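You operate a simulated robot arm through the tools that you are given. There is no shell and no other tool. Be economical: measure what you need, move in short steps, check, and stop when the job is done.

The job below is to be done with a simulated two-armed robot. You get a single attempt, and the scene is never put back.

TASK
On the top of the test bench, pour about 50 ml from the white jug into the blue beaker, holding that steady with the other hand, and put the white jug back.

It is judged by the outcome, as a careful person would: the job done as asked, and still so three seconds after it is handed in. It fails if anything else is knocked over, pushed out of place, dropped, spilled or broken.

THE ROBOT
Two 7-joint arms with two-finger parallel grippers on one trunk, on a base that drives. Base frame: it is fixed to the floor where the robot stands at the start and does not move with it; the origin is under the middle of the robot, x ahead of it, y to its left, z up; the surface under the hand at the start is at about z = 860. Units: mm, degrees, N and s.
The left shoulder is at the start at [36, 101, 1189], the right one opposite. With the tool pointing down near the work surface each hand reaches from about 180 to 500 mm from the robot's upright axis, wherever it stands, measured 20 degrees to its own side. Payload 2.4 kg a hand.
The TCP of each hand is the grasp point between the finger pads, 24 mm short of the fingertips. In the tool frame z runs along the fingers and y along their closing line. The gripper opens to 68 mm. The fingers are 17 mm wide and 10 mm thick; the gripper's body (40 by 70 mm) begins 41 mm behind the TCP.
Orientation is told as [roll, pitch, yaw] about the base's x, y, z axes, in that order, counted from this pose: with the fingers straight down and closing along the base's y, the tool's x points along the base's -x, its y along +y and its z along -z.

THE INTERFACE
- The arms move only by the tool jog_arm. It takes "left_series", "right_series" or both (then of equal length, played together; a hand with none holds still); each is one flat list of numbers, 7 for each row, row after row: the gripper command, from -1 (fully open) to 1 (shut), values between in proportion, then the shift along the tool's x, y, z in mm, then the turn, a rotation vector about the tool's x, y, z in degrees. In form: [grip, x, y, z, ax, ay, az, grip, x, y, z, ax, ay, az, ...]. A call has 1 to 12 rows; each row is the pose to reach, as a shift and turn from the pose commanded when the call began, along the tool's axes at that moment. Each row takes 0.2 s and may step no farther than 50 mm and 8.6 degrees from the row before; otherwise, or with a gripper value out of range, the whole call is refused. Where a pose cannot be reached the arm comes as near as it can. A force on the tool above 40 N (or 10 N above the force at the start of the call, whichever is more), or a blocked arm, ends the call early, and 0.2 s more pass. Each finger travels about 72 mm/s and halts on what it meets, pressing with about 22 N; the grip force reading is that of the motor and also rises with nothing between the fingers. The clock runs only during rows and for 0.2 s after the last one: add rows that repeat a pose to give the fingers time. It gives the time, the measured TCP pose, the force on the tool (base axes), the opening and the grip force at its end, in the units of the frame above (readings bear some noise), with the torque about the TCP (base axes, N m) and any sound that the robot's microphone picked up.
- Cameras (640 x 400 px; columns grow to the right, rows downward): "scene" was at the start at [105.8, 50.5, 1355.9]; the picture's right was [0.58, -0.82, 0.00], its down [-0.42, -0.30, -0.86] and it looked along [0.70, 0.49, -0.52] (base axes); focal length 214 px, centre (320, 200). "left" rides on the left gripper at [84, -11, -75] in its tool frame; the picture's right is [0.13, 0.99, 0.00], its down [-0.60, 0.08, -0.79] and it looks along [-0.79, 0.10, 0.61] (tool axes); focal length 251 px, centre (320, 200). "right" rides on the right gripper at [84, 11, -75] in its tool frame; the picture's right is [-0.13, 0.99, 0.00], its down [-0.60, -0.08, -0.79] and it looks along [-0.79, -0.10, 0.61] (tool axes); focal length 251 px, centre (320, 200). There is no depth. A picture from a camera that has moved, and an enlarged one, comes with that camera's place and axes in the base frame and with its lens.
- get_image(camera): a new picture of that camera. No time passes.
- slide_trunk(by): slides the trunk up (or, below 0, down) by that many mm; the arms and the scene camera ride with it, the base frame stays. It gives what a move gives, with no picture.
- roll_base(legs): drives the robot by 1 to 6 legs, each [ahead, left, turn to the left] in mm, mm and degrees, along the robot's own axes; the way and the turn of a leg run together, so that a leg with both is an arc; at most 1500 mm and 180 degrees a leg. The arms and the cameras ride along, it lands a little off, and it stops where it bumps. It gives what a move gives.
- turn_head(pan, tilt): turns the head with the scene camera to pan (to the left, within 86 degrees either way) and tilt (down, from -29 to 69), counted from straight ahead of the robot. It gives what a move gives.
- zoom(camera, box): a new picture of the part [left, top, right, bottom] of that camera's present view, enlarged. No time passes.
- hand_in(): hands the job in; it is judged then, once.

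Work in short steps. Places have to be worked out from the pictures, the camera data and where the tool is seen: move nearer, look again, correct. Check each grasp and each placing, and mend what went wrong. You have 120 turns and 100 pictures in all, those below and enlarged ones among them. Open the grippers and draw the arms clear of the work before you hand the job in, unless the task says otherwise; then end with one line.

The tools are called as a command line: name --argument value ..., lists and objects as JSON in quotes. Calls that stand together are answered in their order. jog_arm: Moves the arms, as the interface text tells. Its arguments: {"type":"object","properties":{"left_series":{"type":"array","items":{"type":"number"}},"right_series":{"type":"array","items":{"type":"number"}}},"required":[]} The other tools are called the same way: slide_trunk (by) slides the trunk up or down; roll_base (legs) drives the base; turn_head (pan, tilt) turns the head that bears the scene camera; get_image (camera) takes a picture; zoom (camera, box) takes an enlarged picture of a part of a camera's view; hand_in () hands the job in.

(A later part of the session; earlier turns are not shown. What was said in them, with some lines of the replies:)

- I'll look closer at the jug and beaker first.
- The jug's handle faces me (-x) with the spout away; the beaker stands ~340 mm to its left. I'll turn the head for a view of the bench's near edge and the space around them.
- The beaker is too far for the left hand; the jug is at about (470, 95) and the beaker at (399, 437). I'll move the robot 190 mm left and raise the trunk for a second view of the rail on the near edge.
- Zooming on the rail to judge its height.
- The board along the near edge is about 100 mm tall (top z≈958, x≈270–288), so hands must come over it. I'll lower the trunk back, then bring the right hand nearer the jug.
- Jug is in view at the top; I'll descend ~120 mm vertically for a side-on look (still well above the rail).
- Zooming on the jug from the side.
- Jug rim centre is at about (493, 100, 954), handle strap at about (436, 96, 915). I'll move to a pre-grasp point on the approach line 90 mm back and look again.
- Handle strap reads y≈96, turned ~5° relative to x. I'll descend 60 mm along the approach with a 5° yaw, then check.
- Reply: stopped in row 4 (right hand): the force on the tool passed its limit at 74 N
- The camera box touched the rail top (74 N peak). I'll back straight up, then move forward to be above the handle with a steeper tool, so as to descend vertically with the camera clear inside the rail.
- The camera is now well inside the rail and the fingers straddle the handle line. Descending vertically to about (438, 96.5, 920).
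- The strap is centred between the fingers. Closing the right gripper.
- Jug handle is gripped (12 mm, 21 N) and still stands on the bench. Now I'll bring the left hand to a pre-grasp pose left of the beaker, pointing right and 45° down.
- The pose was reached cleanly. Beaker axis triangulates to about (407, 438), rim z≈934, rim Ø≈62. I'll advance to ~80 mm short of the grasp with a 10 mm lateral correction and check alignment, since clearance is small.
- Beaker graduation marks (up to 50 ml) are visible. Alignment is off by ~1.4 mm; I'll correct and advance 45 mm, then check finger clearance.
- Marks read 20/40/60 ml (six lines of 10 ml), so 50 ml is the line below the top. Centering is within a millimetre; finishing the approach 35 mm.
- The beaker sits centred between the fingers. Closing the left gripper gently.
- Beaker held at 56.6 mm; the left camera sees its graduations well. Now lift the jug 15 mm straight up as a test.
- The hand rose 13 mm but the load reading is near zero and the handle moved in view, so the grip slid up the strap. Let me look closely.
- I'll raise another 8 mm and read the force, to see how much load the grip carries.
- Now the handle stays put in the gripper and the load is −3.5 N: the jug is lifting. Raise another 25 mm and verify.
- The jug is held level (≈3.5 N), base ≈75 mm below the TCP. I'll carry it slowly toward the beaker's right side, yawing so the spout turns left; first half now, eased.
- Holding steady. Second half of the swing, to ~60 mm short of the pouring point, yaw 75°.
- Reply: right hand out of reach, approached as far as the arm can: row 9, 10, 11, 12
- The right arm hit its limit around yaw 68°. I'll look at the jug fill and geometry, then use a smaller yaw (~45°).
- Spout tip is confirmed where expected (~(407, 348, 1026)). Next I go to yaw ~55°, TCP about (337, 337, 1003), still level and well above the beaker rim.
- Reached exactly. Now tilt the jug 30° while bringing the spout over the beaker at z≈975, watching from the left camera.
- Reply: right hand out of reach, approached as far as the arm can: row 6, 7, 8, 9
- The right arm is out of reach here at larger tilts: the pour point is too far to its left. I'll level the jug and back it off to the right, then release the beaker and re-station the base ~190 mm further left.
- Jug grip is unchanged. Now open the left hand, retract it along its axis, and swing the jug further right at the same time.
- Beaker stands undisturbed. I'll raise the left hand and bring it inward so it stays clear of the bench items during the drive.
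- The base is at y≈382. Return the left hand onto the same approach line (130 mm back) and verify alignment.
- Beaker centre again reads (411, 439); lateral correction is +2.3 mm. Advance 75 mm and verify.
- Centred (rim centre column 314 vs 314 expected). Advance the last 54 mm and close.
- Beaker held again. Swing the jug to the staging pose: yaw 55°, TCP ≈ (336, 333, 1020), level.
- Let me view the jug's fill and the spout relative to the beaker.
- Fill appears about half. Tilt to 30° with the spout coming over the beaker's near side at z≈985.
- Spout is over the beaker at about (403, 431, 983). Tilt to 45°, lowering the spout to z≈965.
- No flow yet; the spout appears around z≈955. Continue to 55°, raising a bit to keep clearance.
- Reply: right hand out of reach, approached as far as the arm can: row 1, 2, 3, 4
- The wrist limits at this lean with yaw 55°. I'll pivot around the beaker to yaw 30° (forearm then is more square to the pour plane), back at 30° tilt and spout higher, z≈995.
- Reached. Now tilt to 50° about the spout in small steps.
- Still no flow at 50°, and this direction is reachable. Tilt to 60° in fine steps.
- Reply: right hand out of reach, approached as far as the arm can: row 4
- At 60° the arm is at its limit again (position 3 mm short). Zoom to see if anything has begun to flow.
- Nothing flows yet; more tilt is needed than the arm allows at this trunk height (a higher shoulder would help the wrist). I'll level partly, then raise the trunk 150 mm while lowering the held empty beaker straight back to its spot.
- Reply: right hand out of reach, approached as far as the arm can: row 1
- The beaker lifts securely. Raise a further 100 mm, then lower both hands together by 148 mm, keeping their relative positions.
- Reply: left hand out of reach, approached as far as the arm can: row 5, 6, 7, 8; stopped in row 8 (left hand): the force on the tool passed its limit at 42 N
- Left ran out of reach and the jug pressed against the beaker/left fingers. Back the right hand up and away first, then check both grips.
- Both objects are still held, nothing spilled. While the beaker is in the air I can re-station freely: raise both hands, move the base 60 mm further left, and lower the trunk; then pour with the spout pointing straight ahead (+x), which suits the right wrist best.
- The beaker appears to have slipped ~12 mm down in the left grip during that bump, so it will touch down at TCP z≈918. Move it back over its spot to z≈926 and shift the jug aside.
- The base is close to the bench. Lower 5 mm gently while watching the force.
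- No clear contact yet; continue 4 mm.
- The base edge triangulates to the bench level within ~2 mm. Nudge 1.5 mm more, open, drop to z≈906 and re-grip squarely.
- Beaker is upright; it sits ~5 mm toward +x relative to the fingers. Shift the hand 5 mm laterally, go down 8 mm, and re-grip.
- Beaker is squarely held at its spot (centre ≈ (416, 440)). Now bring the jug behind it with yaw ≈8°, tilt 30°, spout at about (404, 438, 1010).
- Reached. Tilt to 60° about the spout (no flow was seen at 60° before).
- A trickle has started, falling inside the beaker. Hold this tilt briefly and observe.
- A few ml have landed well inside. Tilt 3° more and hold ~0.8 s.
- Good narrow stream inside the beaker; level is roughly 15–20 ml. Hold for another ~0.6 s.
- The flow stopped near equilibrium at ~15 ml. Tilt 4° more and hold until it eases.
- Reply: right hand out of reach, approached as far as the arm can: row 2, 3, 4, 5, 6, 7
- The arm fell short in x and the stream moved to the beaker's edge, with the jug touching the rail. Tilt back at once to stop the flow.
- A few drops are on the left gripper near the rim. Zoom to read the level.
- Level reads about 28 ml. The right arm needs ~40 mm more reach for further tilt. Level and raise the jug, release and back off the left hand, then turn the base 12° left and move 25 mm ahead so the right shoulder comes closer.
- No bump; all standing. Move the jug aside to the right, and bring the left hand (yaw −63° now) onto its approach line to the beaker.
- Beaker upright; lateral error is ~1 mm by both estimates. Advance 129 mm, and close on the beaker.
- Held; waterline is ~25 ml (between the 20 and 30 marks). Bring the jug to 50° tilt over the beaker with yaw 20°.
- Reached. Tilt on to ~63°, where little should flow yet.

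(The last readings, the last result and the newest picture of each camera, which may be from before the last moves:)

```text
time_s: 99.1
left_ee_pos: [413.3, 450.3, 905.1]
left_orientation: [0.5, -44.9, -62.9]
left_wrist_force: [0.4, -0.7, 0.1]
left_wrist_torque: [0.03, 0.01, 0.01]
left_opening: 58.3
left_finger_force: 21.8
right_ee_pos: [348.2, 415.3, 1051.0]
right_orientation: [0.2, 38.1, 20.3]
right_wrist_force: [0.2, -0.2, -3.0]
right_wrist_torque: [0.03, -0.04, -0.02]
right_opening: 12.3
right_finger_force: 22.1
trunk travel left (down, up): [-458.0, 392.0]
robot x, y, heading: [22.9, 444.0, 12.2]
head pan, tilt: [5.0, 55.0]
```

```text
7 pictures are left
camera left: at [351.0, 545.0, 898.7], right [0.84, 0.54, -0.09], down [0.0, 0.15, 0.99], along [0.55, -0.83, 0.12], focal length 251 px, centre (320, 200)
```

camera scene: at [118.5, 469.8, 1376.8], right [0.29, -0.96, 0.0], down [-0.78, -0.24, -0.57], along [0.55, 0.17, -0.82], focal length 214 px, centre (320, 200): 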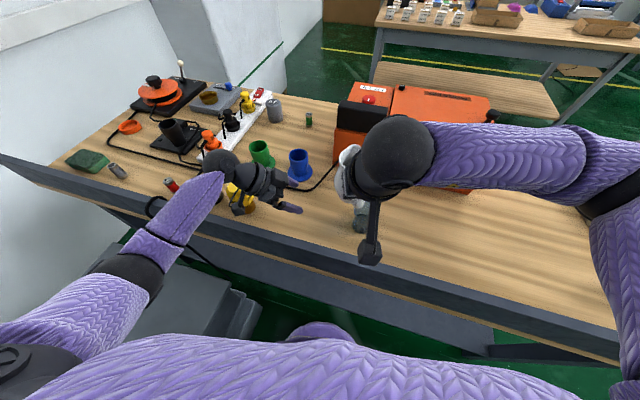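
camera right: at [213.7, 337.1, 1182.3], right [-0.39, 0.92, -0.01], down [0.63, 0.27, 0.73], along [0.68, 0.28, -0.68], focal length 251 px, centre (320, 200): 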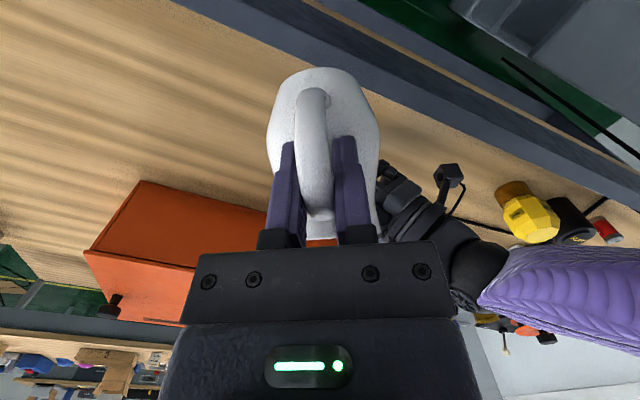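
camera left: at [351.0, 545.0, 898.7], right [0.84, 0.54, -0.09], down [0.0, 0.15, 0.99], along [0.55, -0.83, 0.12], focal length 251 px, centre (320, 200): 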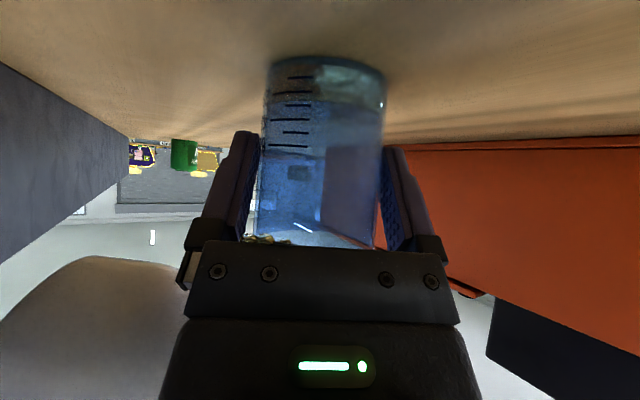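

Reach is fine here and no flow yet. Tilt 6° more gradually, then hold.

jog_arm --right_series '[1, -0.7, 0, -2.4, 0, 1.5, 0, 1, -1.4, 0, -4.9, 0, 3, 0, 1, -2.1, 0, -7.3, 0, 4.5, 0, 1, -2.8, 0, -9.7, 0, 6, 0, 1, -2.8, 0, -9.7, 0, 6, 0, 1, -2.8, 0, -9.7, 0, 6, 0]'

get_image --camera "left"

```text
time_s: 100.5
left_ee_pos: [413.1, 450.7, 905.4]
left_orientation: [0.6, -44.9, -63.0]
left_wrist_force: [-0.4, 0.7, -0.4]
left_wrist_torque: [0.02, 0.01, 0.03]
left_opening: 57.9
left_finger_force: 22.6
right_ee_pos: [356.9, 417.3, 1057.2]
right_orientation: [0.3, 44.1, 20.3]
right_wrist_force: [0.5, 0.0, -2.6]
right_wrist_torque: [0.0, -0.02, -0.01]
right_opening: 12.6
right_finger_force: 22.4
trunk travel left (down, up): [-458.0, 392.0]
robot x, y, heading: [25.9, 444.4, 12.0]
head pan, tilt: [5.0, 55.0]
```

```text
6 pictures are left
camera left: at [351.0, 545.0, 898.7], right [0.84, 0.54, -0.09], down [0.0, 0.15, 0.99], along [0.55, -0.83, 0.12], focal length 251 px, centre (320, 200)
```

left: 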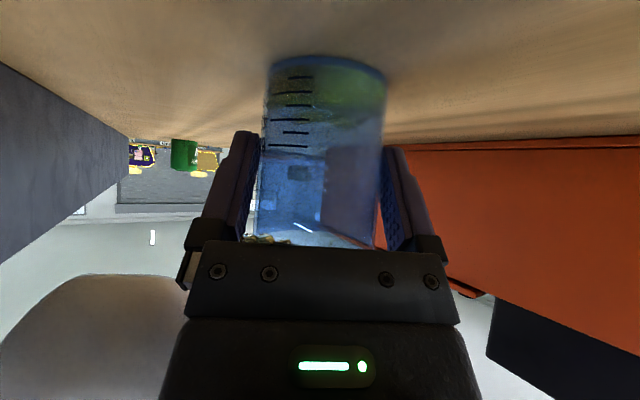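

Level is about 32 ml now and settled. Tilt 4.5° more and hold.

jog_arm --right_series '[1, -0.7, 0, -2.5, 0, 1.5, 0, 1, -1.4, 0, -5, 0, 3, 0, 1, -2, 0, -7.3, 0, 4.5, 0, 1, -2, 0, -7.3, 0, 4.5, 0, 1, -2, 0, -7.3, 0, 4.5, 0]'

zoom --camera "left" --box '[230, 45, 410, 255]'

```text
time_s: 101.7
left_ee_pos: [413.6, 450.0, 904.6]
left_orientation: [0.5, -44.8, -62.9]
left_wrist_force: [0.2, 0.2, 0.0]
left_wrist_torque: [-0.01, 0.01, -0.02]
left_opening: 58.1
left_finger_force: 22.0
right_ee_pos: [361.7, 420.7, 1062.4]
right_orientation: [0.3, 48.5, 20.4]
right_wrist_force: [0.2, -0.3, -2.9]
right_wrist_torque: [0.03, -0.04, 0.01]
right_opening: 12.2
right_finger_force: 21.9
trunk travel left (down, up): [-458.0, 392.0]
robot x, y, heading: [25.9, 442.4, 12.0]
head pan, tilt: [5.0, 55.0]
```

```text
1.90 times, centred on (320, 150) of left
camera zoom: at [351.0, 545.0, 898.7], right [0.84, 0.54, -0.09], down [0.0, 0.15, 0.99], along [0.55, -0.83, 0.12], focal length 479 px, centre (320, 295)
```

zoom: 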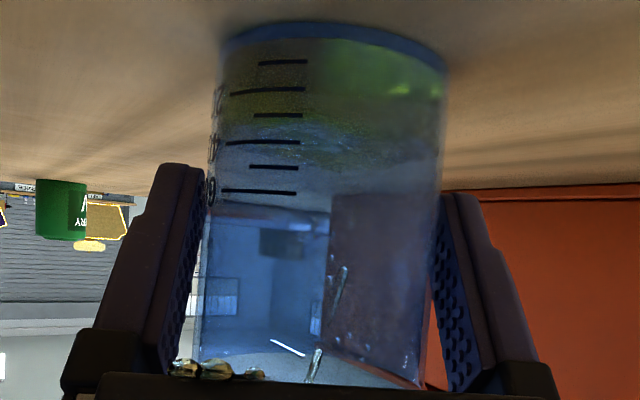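

Level ~38–40 ml with a trickle still running inside. Tilt 2° more and hold.

jog_arm --right_series '[1, -0.3, 0, -1.6, 0, 1, 0, 1, -0.7, 0, -3.3, 0, 2, 0, 1, -0.7, 0, -3.3, 0, 2, 0, 1, -0.7, 0, -3.3, 0, 2, 0, 1, -0.7, 0, -3.3, 0, 2, 0]'

zoom --camera "left" --box '[230, 45, 410, 255]'

```text
time_s: 102.9
left_ee_pos: [412.2, 450.2, 905.0]
left_orientation: [0.5, -44.9, -62.9]
left_wrist_force: [-0.2, 0.7, -0.4]
left_wrist_torque: [0.02, 0.02, 0.0]
left_opening: 58.3
left_finger_force: 22.2
right_ee_pos: [364.8, 420.6, 1063.5]
right_orientation: [0.4, 50.6, 20.3]
right_wrist_force: [0.2, -0.4, -2.4]
right_wrist_torque: [-0.01, -0.03, -0.02]
right_opening: 12.7
right_finger_force: 22.5
trunk travel left (down, up): [-458.0, 392.0]
robot x, y, heading: [23.5, 446.8, 12.4]
head pan, tilt: [5.0, 55.0]
```

```text
1.90 times, centred on (320, 150) of left
camera zoom: at [351.0, 545.0, 898.7], right [0.84, 0.54, -0.09], down [0.0, 0.15, 0.99], along [0.55, -0.83, 0.12], focal length 479 px, centre (320, 295)
```

zoom: 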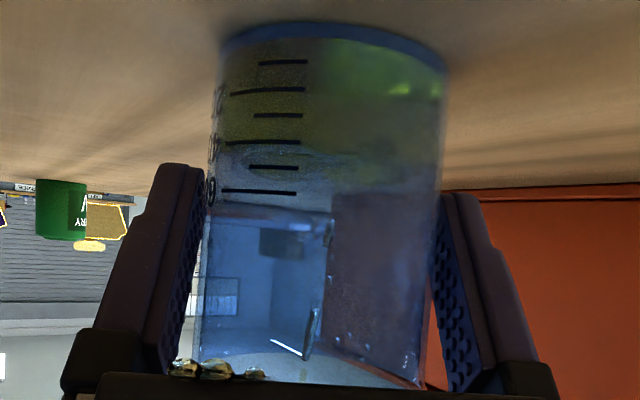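

Level ~43 ml. Tilt 1.5° more, hold ~0.8 s, then roll back about the spout to stop.

jog_arm --right_series '[1, -0.3, 0, -1.2, 0, 0.8, 0, 1, -0.5, 0, -2.4, 0, 1.5, 0, 1, -0.5, 0, -2.4, 0, 1.5, 0, 1, -0.5, 0, -2.4, 0, 1.5, 0, 1, -0.5, 0, -2.4, 0, 1.5, 0, 1, 3, 0, 6, 0, -4.5, 0, 1, 6.6, 0, 13.4, 0, -10, 0, 1, 9, 0, 20.5, 0, -15, 0, 1, 10.4, 0, 26.9, 0, -20, 0, 1, 10.4, 0, 26.9, 0, -20, 0, 1, 10.4, 0, 26.9, 0, -20, 0]'

zoom --camera "left" --box '[230, 45, 410, 255]'

```text
time_s: 105.3
left_ee_pos: [411.5, 450.3, 905.4]
left_orientation: [0.5, -44.9, -63.0]
left_wrist_force: [0.8, -0.1, -0.6]
left_wrist_torque: [0.01, 0.0, -0.03]
left_opening: 58.4
left_finger_force: 22.2
right_ee_pos: [340.9, 410.7, 1054.3]
right_orientation: [0.2, 30.6, 20.2]
right_wrist_force: [-0.3, -0.3, -3.0]
right_wrist_torque: [-0.03, 0.01, 0.0]
right_opening: 12.5
right_finger_force: 21.9
trunk travel left (down, up): [-458.0, 392.0]
robot x, y, heading: [23.1, 443.9, 12.2]
head pan, tilt: [5.0, 55.0]
```

```text
1.90 times, centred on (320, 150) of left
camera zoom: at [351.0, 545.0, 898.7], right [0.84, 0.54, -0.09], down [0.0, 0.15, 0.99], along [0.55, -0.83, 0.12], focal length 479 px, centre (320, 295)
```

zoom: 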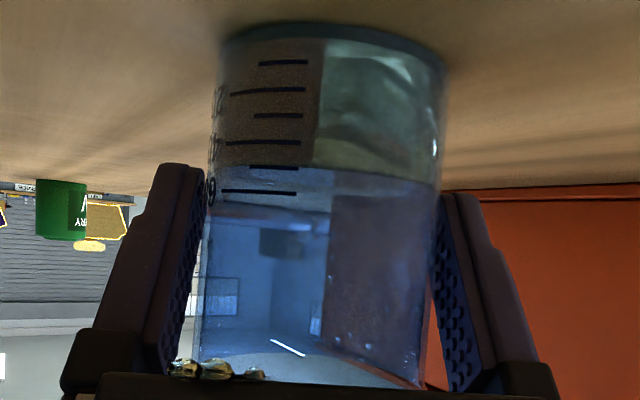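

The waterline sits on the 50 ml mark. Now level and raise the jug, and release and retract the left hand.

jog_arm --right_series '[1, 3, 0, -4, 0, -5, 0, 1, 7, -1, -10, 0, -11, 0, 1, 12, -3, -17, 0, -18, 0, 1, 17, -6, -24, 0, -25, 0, 1, 22, -9, -30, 0, -32, 0, 1, 28, -13, -37, 0, -39, 0, 1, 33, -16, -43, 0, -46, 0, 1, 36, -18, -47, 0, -52, 0, 1, 37.9, -19, -48.4, 0, -55, 0, 1, 37.9, -19, -48.4, 0, -55, 0, 1, 37.9, -19, -48.4, 0, -55, 0]' --left_series '[-0.5, 0, 0, 0, 0, 0, 0, -0.7, 0, 0, 0, 0, 0, 0, -0.85, 0, 0, 0, 0, 0, 0, -1, 0, 0, 0, 0, 0, 0, -1, 0, 0, 0, 0, 0, 0, -1, 0, 0, -10, 0, 0, 0, -1, 0, 0, -28, 0, 0, 0, -1, 0, 0, -50, 0, 0, 0, -1, 0, 0, -75, 0, 0, 0, -1, 0, 0, -102, 0, 0, 0, -1, 0, 0, -130, 0, 0, 0]'

```text
time_s: 107.7
left_ee_pos: [370.5, 532.9, 997.9]
left_orientation: [0.4, -44.9, -62.9]
left_wrist_force: [0.2, -0.6, 0.3]
left_wrist_torque: [-0.02, -0.02, -0.02]
left_opening: 68.0
left_finger_force: 0.0
right_ee_pos: [338.1, 389.8, 1115.6]
right_orientation: [0.1, -24.4, 20.1]
right_wrist_force: [0.0, 0.1, -3.6]
right_wrist_torque: [-0.05, 0.12, -0.01]
right_opening: 12.6
right_finger_force: 21.9
trunk travel left (down, up): [-458.0, 392.0]
robot x, y, heading: [22.4, 444.7, 12.0]
head pan, tilt: [5.0, 55.0]
```

Beaker released with all steady. Raise the left hand clear, then drive back to the original picking station (y≈190, heading 0).

jog_arm --left_series '[-1, -25, 0, -25, 0, 0, 0, -1, -52, 0, -52, 0, 0, 0, -1, -80, 0, -80, 0, 0, 0]'

roll_base --legs '[[0, 0, -12], [-24, 0, 0], [0, -64, 0], [0, -64, 0], [0, -64, 0], [0, -62, 0]]'

get_image --camera "scene"

```text
time_s: 108.5
left_ee_pos: [368.2, 530.3, 1111.1]
left_orientation: [0.4, -44.9, -62.9]
left_wrist_force: [0.8, 0.1, 0.2]
left_wrist_torque: [0.0, 0.03, -0.01]
left_opening: 68.2
left_finger_force: 0.1
right_ee_pos: [338.2, 389.9, 1115.0]
right_orientation: [0.2, -24.5, 20.1]
right_wrist_force: [0.0, -0.2, -3.7]
right_wrist_torque: [-0.01, 0.16, -0.02]
right_opening: 12.7
right_finger_force: 21.9
trunk travel left (down, up): [-458.0, 392.0]
robot x, y, heading: [23.8, 445.2, 11.9]
head pan, tilt: [5.0, 55.0]
```

```text
time_s: 112.5
left_ee_pos: [355.3, 203.1, 1111.2]
left_orientation: [0.5, -44.8, -75.0]
left_wrist_force: [0.2, 0.1, -0.5]
left_wrist_torque: [0.02, 0.03, 0.0]
left_opening: 67.9
left_finger_force: 0.1
right_ee_pos: [295.9, 70.6, 1115.7]
right_orientation: [0.3, -24.4, 8.1]
right_wrist_force: [-0.4, -0.2, -2.1]
right_wrist_torque: [-0.01, 0.16, -0.01]
right_opening: 12.3
right_finger_force: 22.3
trunk travel left (down, up): [-458.0, 392.0]
robot x, y, heading: [0.6, 190.7, 0.0]
head pan, tilt: [5.0, 55.0]
```

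```text
2 pictures are left
camera scene: at [98.1, 194.2, 1376.9], right [0.09, -1.0, 0.0], down [-0.82, -0.07, -0.57], along [0.57, 0.05, -0.82], focal length 214 px, centre (320, 200)
```

scene: 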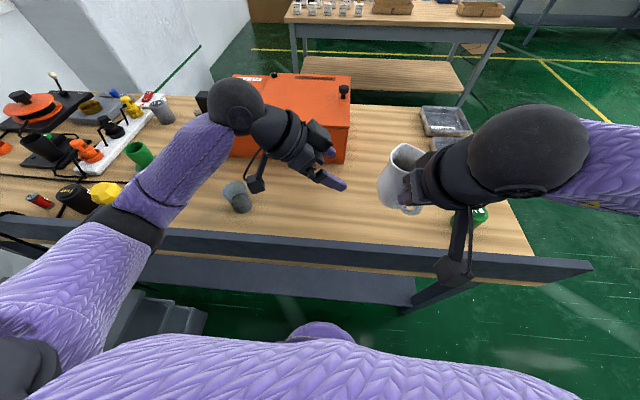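

Back at the picking station, bench looks clean and the beaker stands. Carry the jug over its original spot and descend to TCP z≈965; left hand moves off left.

jog_arm --right_series '[1, -20, 1, 9, 0.2, 0, 0.4, 1, -48, 2, 22, 0.5, 0, 1, 1, -78, 4, 35, 0.8, 0, 1.8, 1, -108, 5.5, 49, 1.1, 0, 2.4, 1, -131, 6.5, 59.5, 1.2, 0, 2.7, 1, -123, 6.5, 78, 1.2, 0, 2.7, 1, -109, 6.5, 109, 1.2, 0, 2.7, 1, -94, 6.5, 142, 1.2, 0, 2.7, 1, -80, 6.5, 172, 1.2, 0, 2.7, 1, -69.2, 6.5, 196.1, 1.2, 0, 2.7, 1, -69.2, 6.5, 196.1, 1.2, 0, 2.7]' --left_series '[-1, 10, 4, -10, 0, 0, 0, -1, 25, 10, -25, 0, 0, 0, -1, 42, 16, -42, 0, 0, 0, -1, 60, 23, -60, 0, 0, 0, -1, 75, 28, -75, 0, 0, 0, -1, 82, 31, -82, 0, 0, 0, -1, 82, 31, -82, 0, 0, 0, -1, 82, 31, -82, 0, 0, 0, -1, 82, 31, -82, 0, 0, 0, -1, 82, 31, -82, 0, 0, 0, -1, 82, 31, -82, 0, 0, 0]'

zoom --camera "right" --box '[200, 20, 440, 260]'

```text
time_s: 114.9
left_ee_pos: [354.6, 322.6, 1113.3]
left_orientation: [0.5, -44.9, -75.0]
left_wrist_force: [0.0, 1.2, 0.1]
left_wrist_torque: [-0.02, 0.0, 0.0]
left_opening: 68.2
left_finger_force: 0.0
right_ee_pos: [437.9, 98.3, 964.4]
right_orientation: [0.2, -24.4, 5.0]
right_wrist_force: [-0.4, -0.3, -2.0]
right_wrist_torque: [0.01, 0.09, -0.01]
right_opening: 12.4
right_finger_force: 22.1
trunk travel left (down, up): [-458.0, 392.0]
robot x, y, heading: [0.4, 191.4, -0.2]
head pan, tilt: [5.0, 55.0]
```

```text
1.67 times, centred on (320, 140) of right
camera zoom: at [328.4, 99.4, 1000.2], right [0.03, 1.0, 0.06], down [0.23, -0.06, 0.97], along [0.97, -0.01, -0.23], focal length 419 px, centre (320, 300)
```

zoom: 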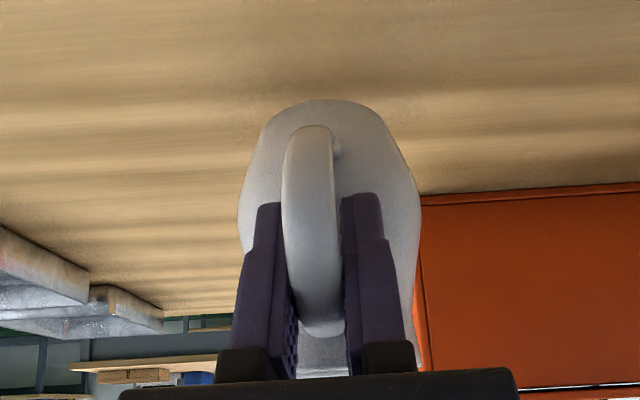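

The jug sits in the grip just as when lifted (touch-down expected at TCP z≈934.5). Descend 27 mm slowly.

jog_arm --right_series '[1, 2, 0, 4.5, 0, 0, 0, 1, 5, 0, 11, 0, 0, 0, 1, 8, 0, 17.5, 0, 0, 0, 1, 9.9, 0, 21.9, 0, 0, 0, 1, 10.7, 0, 23.7, 0, 0, 0, 1, 11.1, 0, 24.6, 0, 0, 0, 1, 11.1, 0, 24.6, 0, 0, 0]'

```text
time_s: 116.5
left_ee_pos: [355.0, 322.7, 1111.7]
left_orientation: [0.5, -45.0, -75.0]
left_wrist_force: [0.8, -0.6, 0.6]
left_wrist_torque: [0.04, 0.01, 0.02]
left_opening: 67.8
left_finger_force: 0.1
right_ee_pos: [437.9, 98.1, 937.8]
right_orientation: [0.2, -24.3, 4.9]
right_wrist_force: [-0.2, 0.0, -3.1]
right_wrist_torque: [-0.01, 0.17, -0.02]
right_opening: 12.4
right_finger_force: 22.1
trunk travel left (down, up): [-458.0, 392.0]
robot x, y, heading: [-2.1, 188.2, 0.1]
head pan, tilt: [5.0, 55.0]
```

Still carrying the weight (−3.1 N). Lower another 3 mm in small steps.

jog_arm --right_series '[1, 0.4, 0, 0.9, 0, 0, 0, 1, 0.8, 0, 1.8, 0, 0, 0, 1, 1.2, 0, 2.7, 0, 0, 0, 1, 1.2, 0, 2.7, 0, 0, 0]'

```text
time_s: 117.5
left_ee_pos: [353.9, 322.2, 1111.4]
left_orientation: [0.5, -45.0, -74.9]
left_wrist_force: [0.2, 0.3, -0.6]
left_wrist_torque: [0.0, 0.03, -0.01]
left_opening: 67.9
left_finger_force: 0.1
right_ee_pos: [437.0, 99.6, 936.3]
right_orientation: [0.2, -24.5, 5.0]
right_wrist_force: [-0.4, -0.7, 1.2]
right_wrist_torque: [0.0, -0.11, -0.1]
right_opening: 12.5
right_finger_force: 22.6
trunk travel left (down, up): [-458.0, 392.0]
robot x, y, heading: [0.7, 188.7, 0.1]
head pan, tilt: [5.0, 55.0]
```

The weight is off the hand: the jug stands. Open the gripper and withdraw straight up.

jog_arm --right_series '[0.6, 0, 0, 0, 0, 0, 0, 0.2, 0, 0, 0, 0, 0, 0, -0.3, 0, 0, 0, 0, 0, 0, -1, 0, 0, 0, 0, 0, 0, -1, 0, 0, 0, 0, 0, 0, -1, 0, 0, 0, 0, 0, 0, -1, -6, 0, -14, 0, 0, 0, -1, -16, 0, -36, 0, 0, 0, -1, -29, 0, -64, 0, 0, 0, -1, -41, 0, -91, 0, 0, 0, -1, -54, 0, -118, 0, 0, 0]'

jog_arm --right_series '[-1, 30, -20, -20, 0, 0, 0, -1, 65, -45, -40, 0, 0, 0, -1, 100, -70, -55, 0, 0, 0]' --left_series '[-1, -20, 0, -20, 0, 0, 0, -1, -40, -20, -30, 0, 0, 0, -1, -60, -45, -40, 0, 0, 0]'

get_image --camera "scene"

```text
time_s: 119.9
left_ee_pos: [354.3, 323.4, 1111.8]
left_orientation: [0.5, -44.9, -74.9]
left_wrist_force: [0.4, -0.2, -1.0]
left_wrist_torque: [-0.01, -0.05, 0.0]
left_opening: 67.8
left_finger_force: 0.1
right_ee_pos: [437.8, 98.4, 1064.9]
right_orientation: [0.2, -24.5, 5.0]
right_wrist_force: [0.5, 0.4, -0.3]
right_wrist_torque: [-0.01, 0.03, 0.02]
right_opening: 67.9
right_finger_force: 0.1
trunk travel left (down, up): [-458.0, 392.0]
robot x, y, heading: [2.9, 189.1, -0.0]
head pan, tilt: [5.0, 55.0]
```

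```text
time_s: 120.7
left_ee_pos: [314.0, 296.0, 1183.6]
left_orientation: [0.5, -44.8, -75.0]
left_wrist_force: [-0.2, 0.1, 0.1]
left_wrist_torque: [0.02, 0.01, -0.01]
left_opening: 67.9
left_finger_force: 0.0
right_ee_pos: [328.7, 18.6, 1074.8]
right_orientation: [0.2, -24.4, 5.1]
right_wrist_force: [-0.9, 0.6, 0.6]
right_wrist_torque: [0.02, -0.01, 0.0]
right_opening: 68.1
right_finger_force: 0.1
trunk travel left (down, up): [-458.0, 392.0]
robot x, y, heading: [-0.8, 190.9, 0.2]
head pan, tilt: [5.0, 55.0]
```

```text
0 pictures are left
camera scene: at [97.2, 194.8, 1376.9], right [0.09, -1.0, 0.0], down [-0.82, -0.07, -0.57], along [0.57, 0.05, -0.82], focal length 214 px, centre (320, 200)
```

scene: 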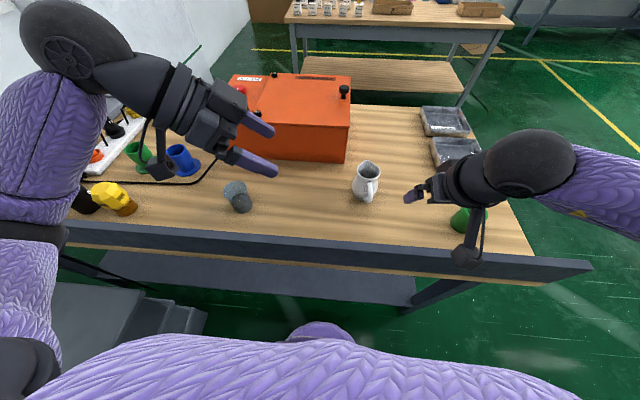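

The jug stands upright on its spot with its handle toward the robot, and the beaker stands with its ~50 ml. Both grippers are open and clear of the work, so I hand in.

hand_in

```text
The job is handed in.
```

I poured about 50 ml into the blue beaker, holding it with the left hand, and put the white jug back upright on its spot. During the pour the stream drifted to the beaker's rim once and a few drops landed on the left gripper. I saw none on the bench in the last picture. The beaker also ended about 5 mm from where it first stood, because I had to lift it and re-grip it partway through.
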